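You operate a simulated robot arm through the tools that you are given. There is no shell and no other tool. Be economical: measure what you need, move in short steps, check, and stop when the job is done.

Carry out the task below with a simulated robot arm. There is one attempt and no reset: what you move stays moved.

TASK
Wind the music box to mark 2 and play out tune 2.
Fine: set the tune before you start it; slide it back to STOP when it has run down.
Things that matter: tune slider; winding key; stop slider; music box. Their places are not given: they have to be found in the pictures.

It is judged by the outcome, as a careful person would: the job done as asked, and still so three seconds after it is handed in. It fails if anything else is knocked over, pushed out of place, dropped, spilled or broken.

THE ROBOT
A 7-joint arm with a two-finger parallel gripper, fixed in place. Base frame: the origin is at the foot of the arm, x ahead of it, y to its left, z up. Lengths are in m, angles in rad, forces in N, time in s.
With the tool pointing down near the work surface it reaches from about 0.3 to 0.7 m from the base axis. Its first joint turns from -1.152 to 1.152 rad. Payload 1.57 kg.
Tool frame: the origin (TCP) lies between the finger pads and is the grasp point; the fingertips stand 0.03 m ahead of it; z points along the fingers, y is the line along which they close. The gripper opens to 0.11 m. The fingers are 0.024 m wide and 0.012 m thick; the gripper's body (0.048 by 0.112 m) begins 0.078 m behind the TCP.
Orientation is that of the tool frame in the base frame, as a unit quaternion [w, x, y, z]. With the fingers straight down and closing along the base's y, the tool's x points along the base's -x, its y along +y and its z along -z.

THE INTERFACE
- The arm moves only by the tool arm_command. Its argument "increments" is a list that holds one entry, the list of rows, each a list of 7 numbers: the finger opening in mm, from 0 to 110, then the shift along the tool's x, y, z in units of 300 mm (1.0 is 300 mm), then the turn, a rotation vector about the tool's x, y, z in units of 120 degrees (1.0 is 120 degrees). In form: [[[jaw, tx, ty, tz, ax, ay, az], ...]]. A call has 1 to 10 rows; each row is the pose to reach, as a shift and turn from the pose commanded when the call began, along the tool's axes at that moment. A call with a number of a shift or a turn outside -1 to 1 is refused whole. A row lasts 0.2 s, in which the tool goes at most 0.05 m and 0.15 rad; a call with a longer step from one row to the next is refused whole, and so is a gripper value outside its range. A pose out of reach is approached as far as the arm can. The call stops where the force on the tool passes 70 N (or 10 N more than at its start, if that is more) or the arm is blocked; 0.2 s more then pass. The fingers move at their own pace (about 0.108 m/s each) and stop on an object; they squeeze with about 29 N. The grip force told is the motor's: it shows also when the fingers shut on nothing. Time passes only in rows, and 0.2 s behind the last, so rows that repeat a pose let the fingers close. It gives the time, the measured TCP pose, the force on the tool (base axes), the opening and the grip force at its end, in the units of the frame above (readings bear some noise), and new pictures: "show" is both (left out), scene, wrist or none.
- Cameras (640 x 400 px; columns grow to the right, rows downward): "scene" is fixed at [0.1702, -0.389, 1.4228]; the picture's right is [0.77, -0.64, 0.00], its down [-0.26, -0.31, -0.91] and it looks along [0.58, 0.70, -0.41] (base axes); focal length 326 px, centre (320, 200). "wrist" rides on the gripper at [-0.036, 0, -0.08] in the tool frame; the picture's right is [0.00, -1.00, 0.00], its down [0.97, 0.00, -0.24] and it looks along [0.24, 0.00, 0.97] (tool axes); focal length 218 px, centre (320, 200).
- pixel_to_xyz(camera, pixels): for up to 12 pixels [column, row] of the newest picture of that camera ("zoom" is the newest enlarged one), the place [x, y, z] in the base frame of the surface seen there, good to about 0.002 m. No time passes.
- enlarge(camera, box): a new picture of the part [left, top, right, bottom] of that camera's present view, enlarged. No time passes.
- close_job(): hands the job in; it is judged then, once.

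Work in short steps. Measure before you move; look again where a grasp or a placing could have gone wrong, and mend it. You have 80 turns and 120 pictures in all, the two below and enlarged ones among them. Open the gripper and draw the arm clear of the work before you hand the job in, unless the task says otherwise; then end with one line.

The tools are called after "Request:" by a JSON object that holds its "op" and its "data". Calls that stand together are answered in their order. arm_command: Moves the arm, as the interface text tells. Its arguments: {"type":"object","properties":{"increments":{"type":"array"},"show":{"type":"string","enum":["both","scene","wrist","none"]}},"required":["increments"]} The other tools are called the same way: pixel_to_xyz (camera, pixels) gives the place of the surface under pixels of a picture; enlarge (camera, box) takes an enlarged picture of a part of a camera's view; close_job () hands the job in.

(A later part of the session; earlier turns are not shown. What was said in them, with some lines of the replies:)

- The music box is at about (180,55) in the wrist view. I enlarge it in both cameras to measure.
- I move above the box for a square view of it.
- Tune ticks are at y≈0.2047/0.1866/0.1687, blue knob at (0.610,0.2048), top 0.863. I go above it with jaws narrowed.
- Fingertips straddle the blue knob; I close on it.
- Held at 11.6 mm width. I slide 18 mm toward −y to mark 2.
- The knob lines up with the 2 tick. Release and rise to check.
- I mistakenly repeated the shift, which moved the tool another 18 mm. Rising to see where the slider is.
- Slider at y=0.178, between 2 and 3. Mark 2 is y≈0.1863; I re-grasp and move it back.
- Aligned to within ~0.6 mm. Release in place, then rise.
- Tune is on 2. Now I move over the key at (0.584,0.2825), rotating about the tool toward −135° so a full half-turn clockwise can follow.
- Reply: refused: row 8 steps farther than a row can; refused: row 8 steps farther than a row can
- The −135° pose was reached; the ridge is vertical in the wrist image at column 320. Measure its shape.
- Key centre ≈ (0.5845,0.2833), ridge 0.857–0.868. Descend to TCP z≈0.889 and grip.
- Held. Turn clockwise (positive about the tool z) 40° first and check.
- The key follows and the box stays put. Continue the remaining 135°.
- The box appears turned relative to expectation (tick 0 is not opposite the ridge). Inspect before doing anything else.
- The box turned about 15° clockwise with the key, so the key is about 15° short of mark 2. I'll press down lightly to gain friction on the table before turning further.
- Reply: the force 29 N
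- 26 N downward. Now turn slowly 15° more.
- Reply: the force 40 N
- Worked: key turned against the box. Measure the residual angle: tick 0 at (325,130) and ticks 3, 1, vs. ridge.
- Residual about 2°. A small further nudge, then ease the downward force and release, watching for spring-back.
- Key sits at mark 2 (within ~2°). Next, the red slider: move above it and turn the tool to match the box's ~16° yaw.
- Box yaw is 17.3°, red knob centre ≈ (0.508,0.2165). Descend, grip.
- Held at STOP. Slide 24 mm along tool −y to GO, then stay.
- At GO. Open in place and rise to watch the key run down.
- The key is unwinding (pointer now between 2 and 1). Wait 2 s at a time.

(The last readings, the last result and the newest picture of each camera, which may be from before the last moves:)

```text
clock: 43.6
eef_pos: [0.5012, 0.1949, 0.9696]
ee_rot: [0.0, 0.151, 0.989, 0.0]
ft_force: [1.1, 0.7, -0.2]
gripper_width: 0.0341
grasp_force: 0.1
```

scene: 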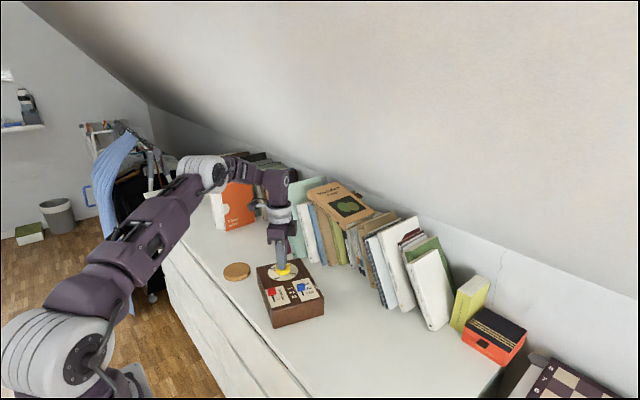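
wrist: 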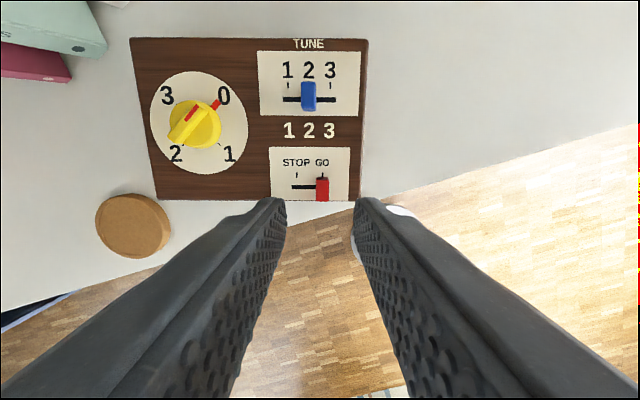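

One more wait to confirm the key has fully stopped at 0.

Request:
{"op": "arm_command", "data": {"increments": [[[34, 0, 0, 0, 0, 0, 0], [34, 0, 0, 0, 0, 0, 0], [34, 0, 0, 0, 0, 0, 0], [34, 0, 0, 0, 0, 0, 0], [34, 0, 0, 0, 0, 0, 0], [34, 0, 0, 0, 0, 0, 0], [34, 0, 0, 0, 0, 0, 0], [34, 0, 0, 0, 0, 0, 0], [34, 0, 0, 0, 0, 0, 0], [34, 0, 0, 0, 0, 0, 0]]], "show": "wrist"}}

Request:
{"op": "enlarge", "data": {"camera": "wrist", "box": [120, 30, 380, 210]}}

```text
clock: 45.8
eef_pos: [0.5029, 0.1959, 0.9689]
ee_rot: [0.0, 0.151, 0.989, -0.001]
ft_force: [0.9, 0.3, 0.0]
gripper_width: 0.034
grasp_force: 0.1
```

wrist: 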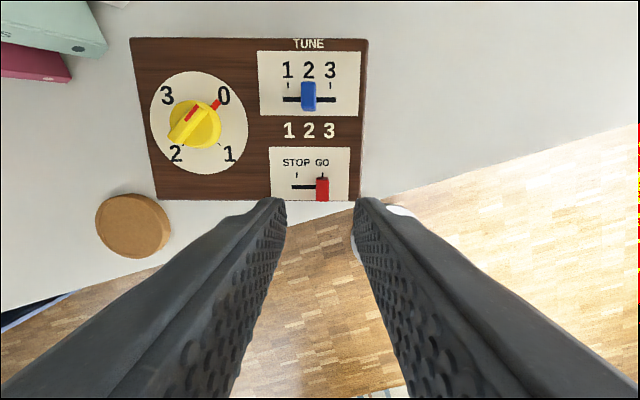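

```text
2.22 times, centred on (250, 120) of wrist
```

zoom: 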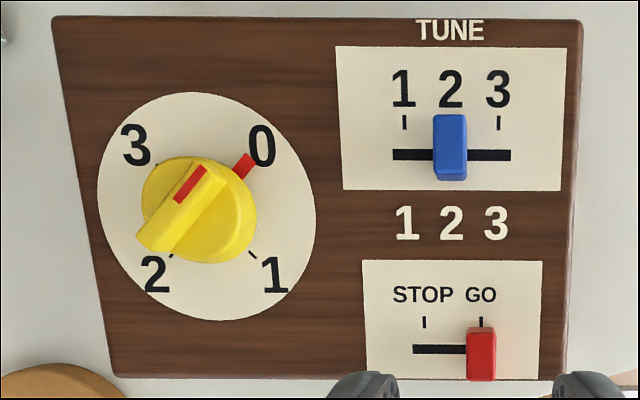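

Run down at 0. Descend, grip red at GO.

Request:
{"op": "arm_command", "data": {"increments": [[[34, 0, 0, 0.1, 0, 0, 0], [34, 0, 0, 0.2, 0, 0, 0], [34, 0, 0, 0.26, 0, 0, 0], [34, 0, 0, 0.297, 0, 0, 0], [34, 0, 0, 0.297, 0, 0, 0], [0, 0, 0, 0.297, 0, 0, 0], [0, 0, 0, 0.297, 0, 0, 0], [0, 0, 0, 0.297, 0, 0, 0]]], "show": "none"}}

Request:
{"op": "arm_command", "data": {"increments": [[[0, 0, 0.02, 0, 0, 0, 0], [0, 0, 0.04, 0, 0, 0, 0], [0, 0, 0.06, 0, 0, 0, 0], [0, 0, 0.081, 0, 0, 0, 0], [0, 0, 0.081, 0, 0, 0, 0]]], "show": "wrist"}}

Request:
{"op": "enlarge", "data": {"camera": "wrist", "box": [220, 130, 420, 260]}}

```text
clock: 47.6
eef_pos: [0.5019, 0.1951, 0.877]
ee_rot: [0.0, 0.151, 0.988, 0.0]
ft_force: [0.4, -0.8, 0.6]
gripper_width: 0.0116
grasp_force: 28.8
```

```text
clock: 48.8
eef_pos: [0.5076, 0.22, 0.8788]
ee_rot: [0.0, 0.152, 0.988, 0.0]
ft_force: [-0.2, -0.8, 0.4]
gripper_width: 0.0116
grasp_force: 28.8
```

wrist: 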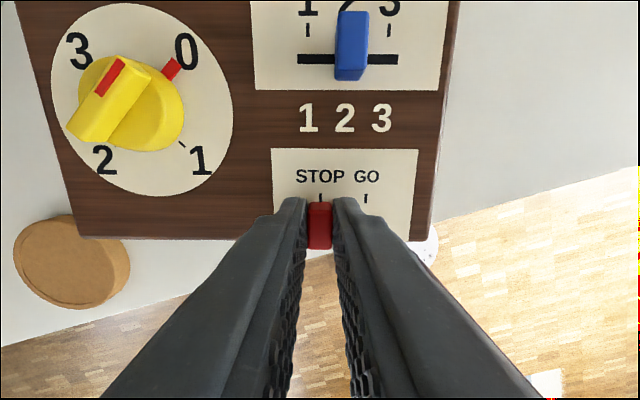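

```text
3.08 times, centred on (320, 195) of wrist
```

zoom: 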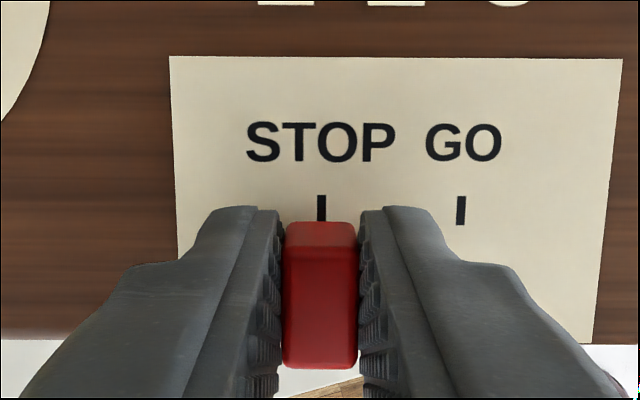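

Red is back at STOP. Release, rise, and go over the key again to turn the box back to its original orientation (key at its 0 stop, turning counter-clockwise).

Request:
{"op": "arm_command", "data": {"increments": [[[34, 0, 0, 0, 0, 0, 0], [34, 0, 0, 0, 0, 0, 0], [34, 0, 0, -0.12, 0, 0, 0], [34, 0, 0, -0.25, 0, 0, 0], [40, -0.04, 0.06, -0.27, 0, 0, 0.07], [40, -0.08, 0.12, -0.27, 0, 0, 0.14], [40, -0.12, 0.18, -0.27, 0, 0, 0.21], [40, -0.15, 0.24, -0.27, 0, 0, 0.28], [40, -0.181, 0.28, -0.27, 0, 0, 0.35], [40, -0.181, 0.28, -0.27, 0, 0, 0.373]]], "show": "wrist"}}

Request:
{"op": "enlarge", "data": {"camera": "wrist", "box": [250, 120, 390, 250]}}

```text
clock: 51.0
eef_pos: [0.583, 0.2804, 0.9589]
ee_rot: [0.0, 0.517, 0.856, 0.0]
ft_force: [0.3, -0.1, 0.0]
gripper_width: 0.0398
grasp_force: 0.1
```

wrist: 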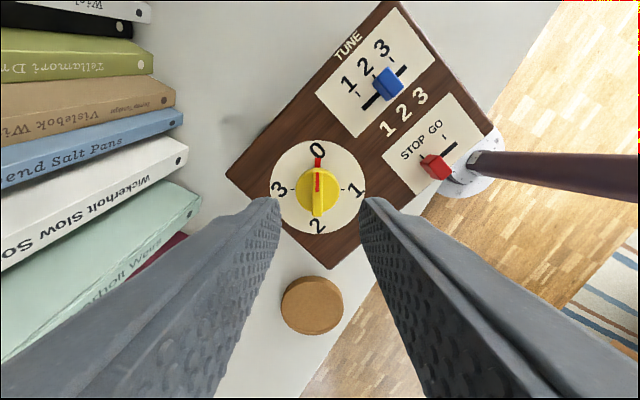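

```text
3.08 times, centred on (320, 185) of wrist
```

zoom: 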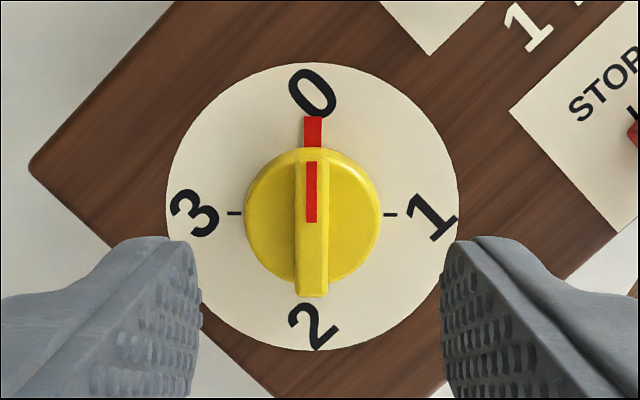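

Request:
{"op": "pixel_to_xyz", "data": {"camera": "zoom", "pixels": [[234, 213], [391, 214], [311, 230], [311, 175], [311, 285]]}}

```text
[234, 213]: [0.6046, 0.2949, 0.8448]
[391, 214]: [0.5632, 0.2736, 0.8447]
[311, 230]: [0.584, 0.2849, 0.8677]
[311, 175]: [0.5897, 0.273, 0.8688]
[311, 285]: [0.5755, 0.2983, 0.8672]
```

Key centre (0.584,0.284). Descend and grip the ridge.

Request:
{"op": "arm_command", "data": {"increments": [[[40, 0.01, 0.009, 0.08, 0, 0, 0], [40, 0.01, 0.009, 0.16, 0, 0, 0], [40, 0.01, 0.009, 0.2, 0, 0, 0], [40, 0.01, 0.009, 0.231, 0, 0, 0], [40, 0.01, 0.009, 0.231, 0, 0, 0], [0, 0.01, 0.009, 0.231, 0, 0, 0], [0, 0.01, 0.009, 0.231, 0, 0, 0], [0, 0.01, 0.009, 0.231, 0, 0, 0]]], "show": "none"}}

Request:
{"op": "arm_command", "data": {"increments": [[[0, 0, 0, 0, 0, 0, -0.025], [0, 0, 0, 0, 0, 0, -0.05], [0, 0, 0, 0, 0, 0, -0.05]]], "show": "wrist"}}

```text
clock: 52.8
eef_pos: [0.5843, 0.2839, 0.8889]
ee_rot: [0.0, 0.516, 0.856, 0.0]
ft_force: [0.4, 1.8, 0.5]
gripper_width: 0.0087
grasp_force: 27.1
```

```text
clock: 53.6
eef_pos: [0.5847, 0.2851, 0.8899]
ee_rot: [-0.001, 0.471, 0.882, 0.0]
ft_force: [-1.7, 0.7, -0.2]
gripper_width: 0.0085
grasp_force: 27.4
```

wrist: 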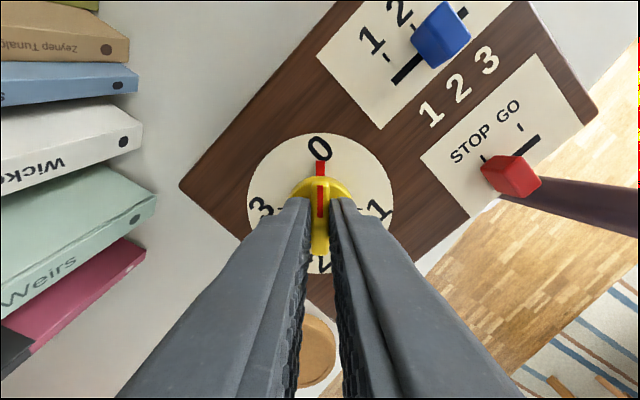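

The box turns back with the key at 0. Continue the remaining ~11°.

Request:
{"op": "arm_command", "data": {"increments": [[[0, 0, 0, 0, 0, 0, -0.03], [0, 0, 0, 0, 0, 0, -0.06], [0, 0, 0, 0, 0, 0, -0.094], [0, 0, 0, 0, 0, 0, -0.094], [40, 0, 0, 0, 0, 0, -0.094], [40, 0, 0, 0, 0, 0, -0.094], [40, 0, 0, -0.13, 0, 0, -0.094], [40, 0, 0, -0.26, 0, 0, -0.094], [40, 0, 0, -0.36, 0, 0, -0.094], [40, 0, 0, -0.36, 0, 0, -0.094]]], "show": "both"}}

Request:
{"op": "enlarge", "data": {"camera": "scene", "box": [240, 245, 350, 330]}}

```text
clock: 55.8
eef_pos: [0.5837, 0.2818, 0.9977]
ee_rot: [0.001, 0.382, 0.924, 0.0]
ft_force: [0.4, 0.9, -0.1]
gripper_width: 0.0399
grasp_force: 0.0
```

scene: 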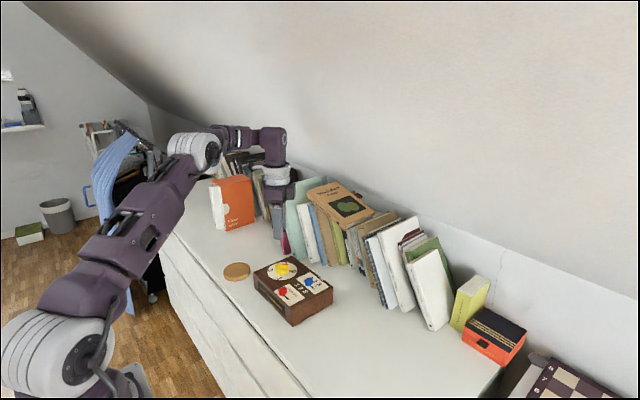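
wrist: 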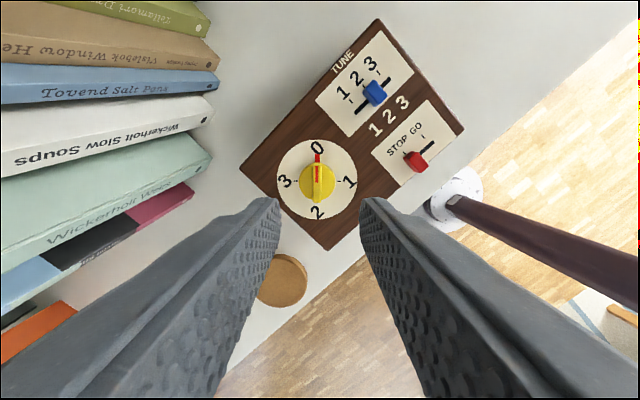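

```text
4.71 times, centred on (295, 288) of scene
```

zoom: 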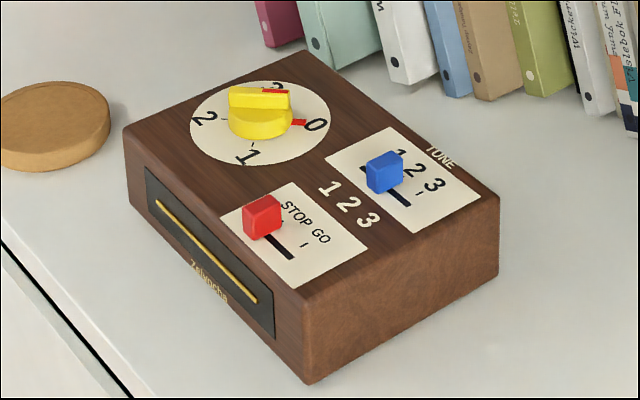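

The box is back nearly exactly as at the start, tune on 2, red at STOP, key at 0. Open and draw the arm clear.

Request:
{"op": "arm_command", "data": {"increments": [[[60, 0, 0, -0.12, 0, 0, 0], [80, -0.015, -0.1, -0.2, 0, 0, 0], [110, -0.03, -0.22, -0.26, 0, 0, 0], [110, -0.05, -0.35, -0.3, 0, 0, 0], [110, -0.07, -0.48, -0.33, 0, 0, 0], [110, -0.1, -0.61, -0.33, 0, 0, 0], [110, -0.118, -0.73, -0.33, 0, 0, 0], [110, -0.118, -0.73, -0.33, 0, 0, 0]]], "show": "both"}}

Request:
{"op": "enlarge", "data": {"camera": "scene", "box": [240, 245, 350, 330]}}

```text
clock: 57.6
eef_pos: [0.4558, 0.1037, 1.097]
ee_rot: [0.0, 0.381, 0.924, 0.0]
ft_force: [0.3, 0.2, -0.3]
gripper_width: 0.1098
grasp_force: 0.1
```

scene: 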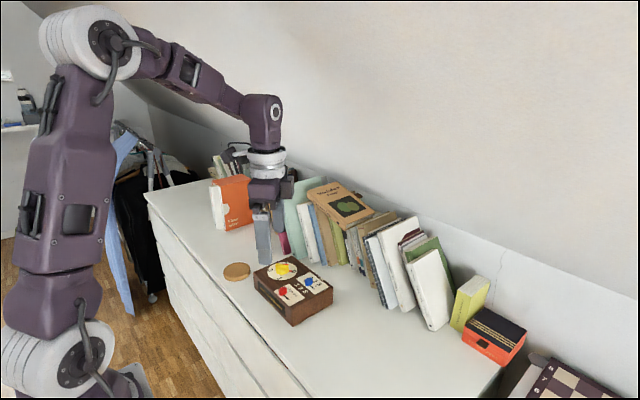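
wrist: 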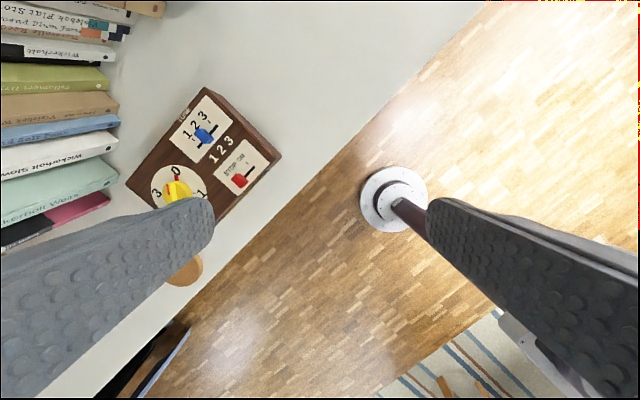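

```text
4.71 times, centred on (295, 288) of scene
```

zoom: 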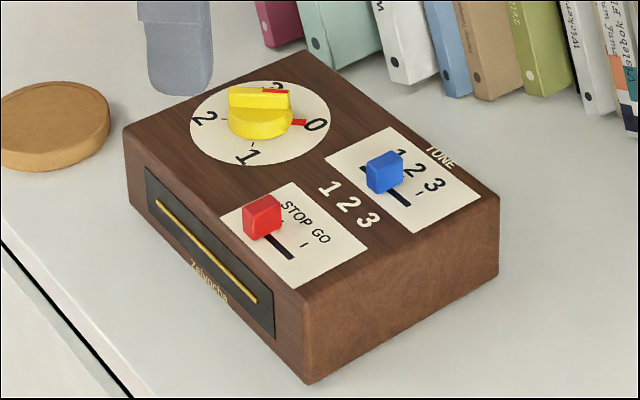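

The pictures show the tune slider on 2, the key at 0, the stop slider at STOP and the arm clear of the box. I hand the job in.

Request:
{"op": "close_job", "data": {}}

```text
The job is handed in.
```

I set the tune slider to 2, wound the key to mark 2 (about 2° short), slid it to GO, let it run down to 0, then slid it back to STOP; the box turned about 17° during winding, and I turned it back to within about 2° of where it started.
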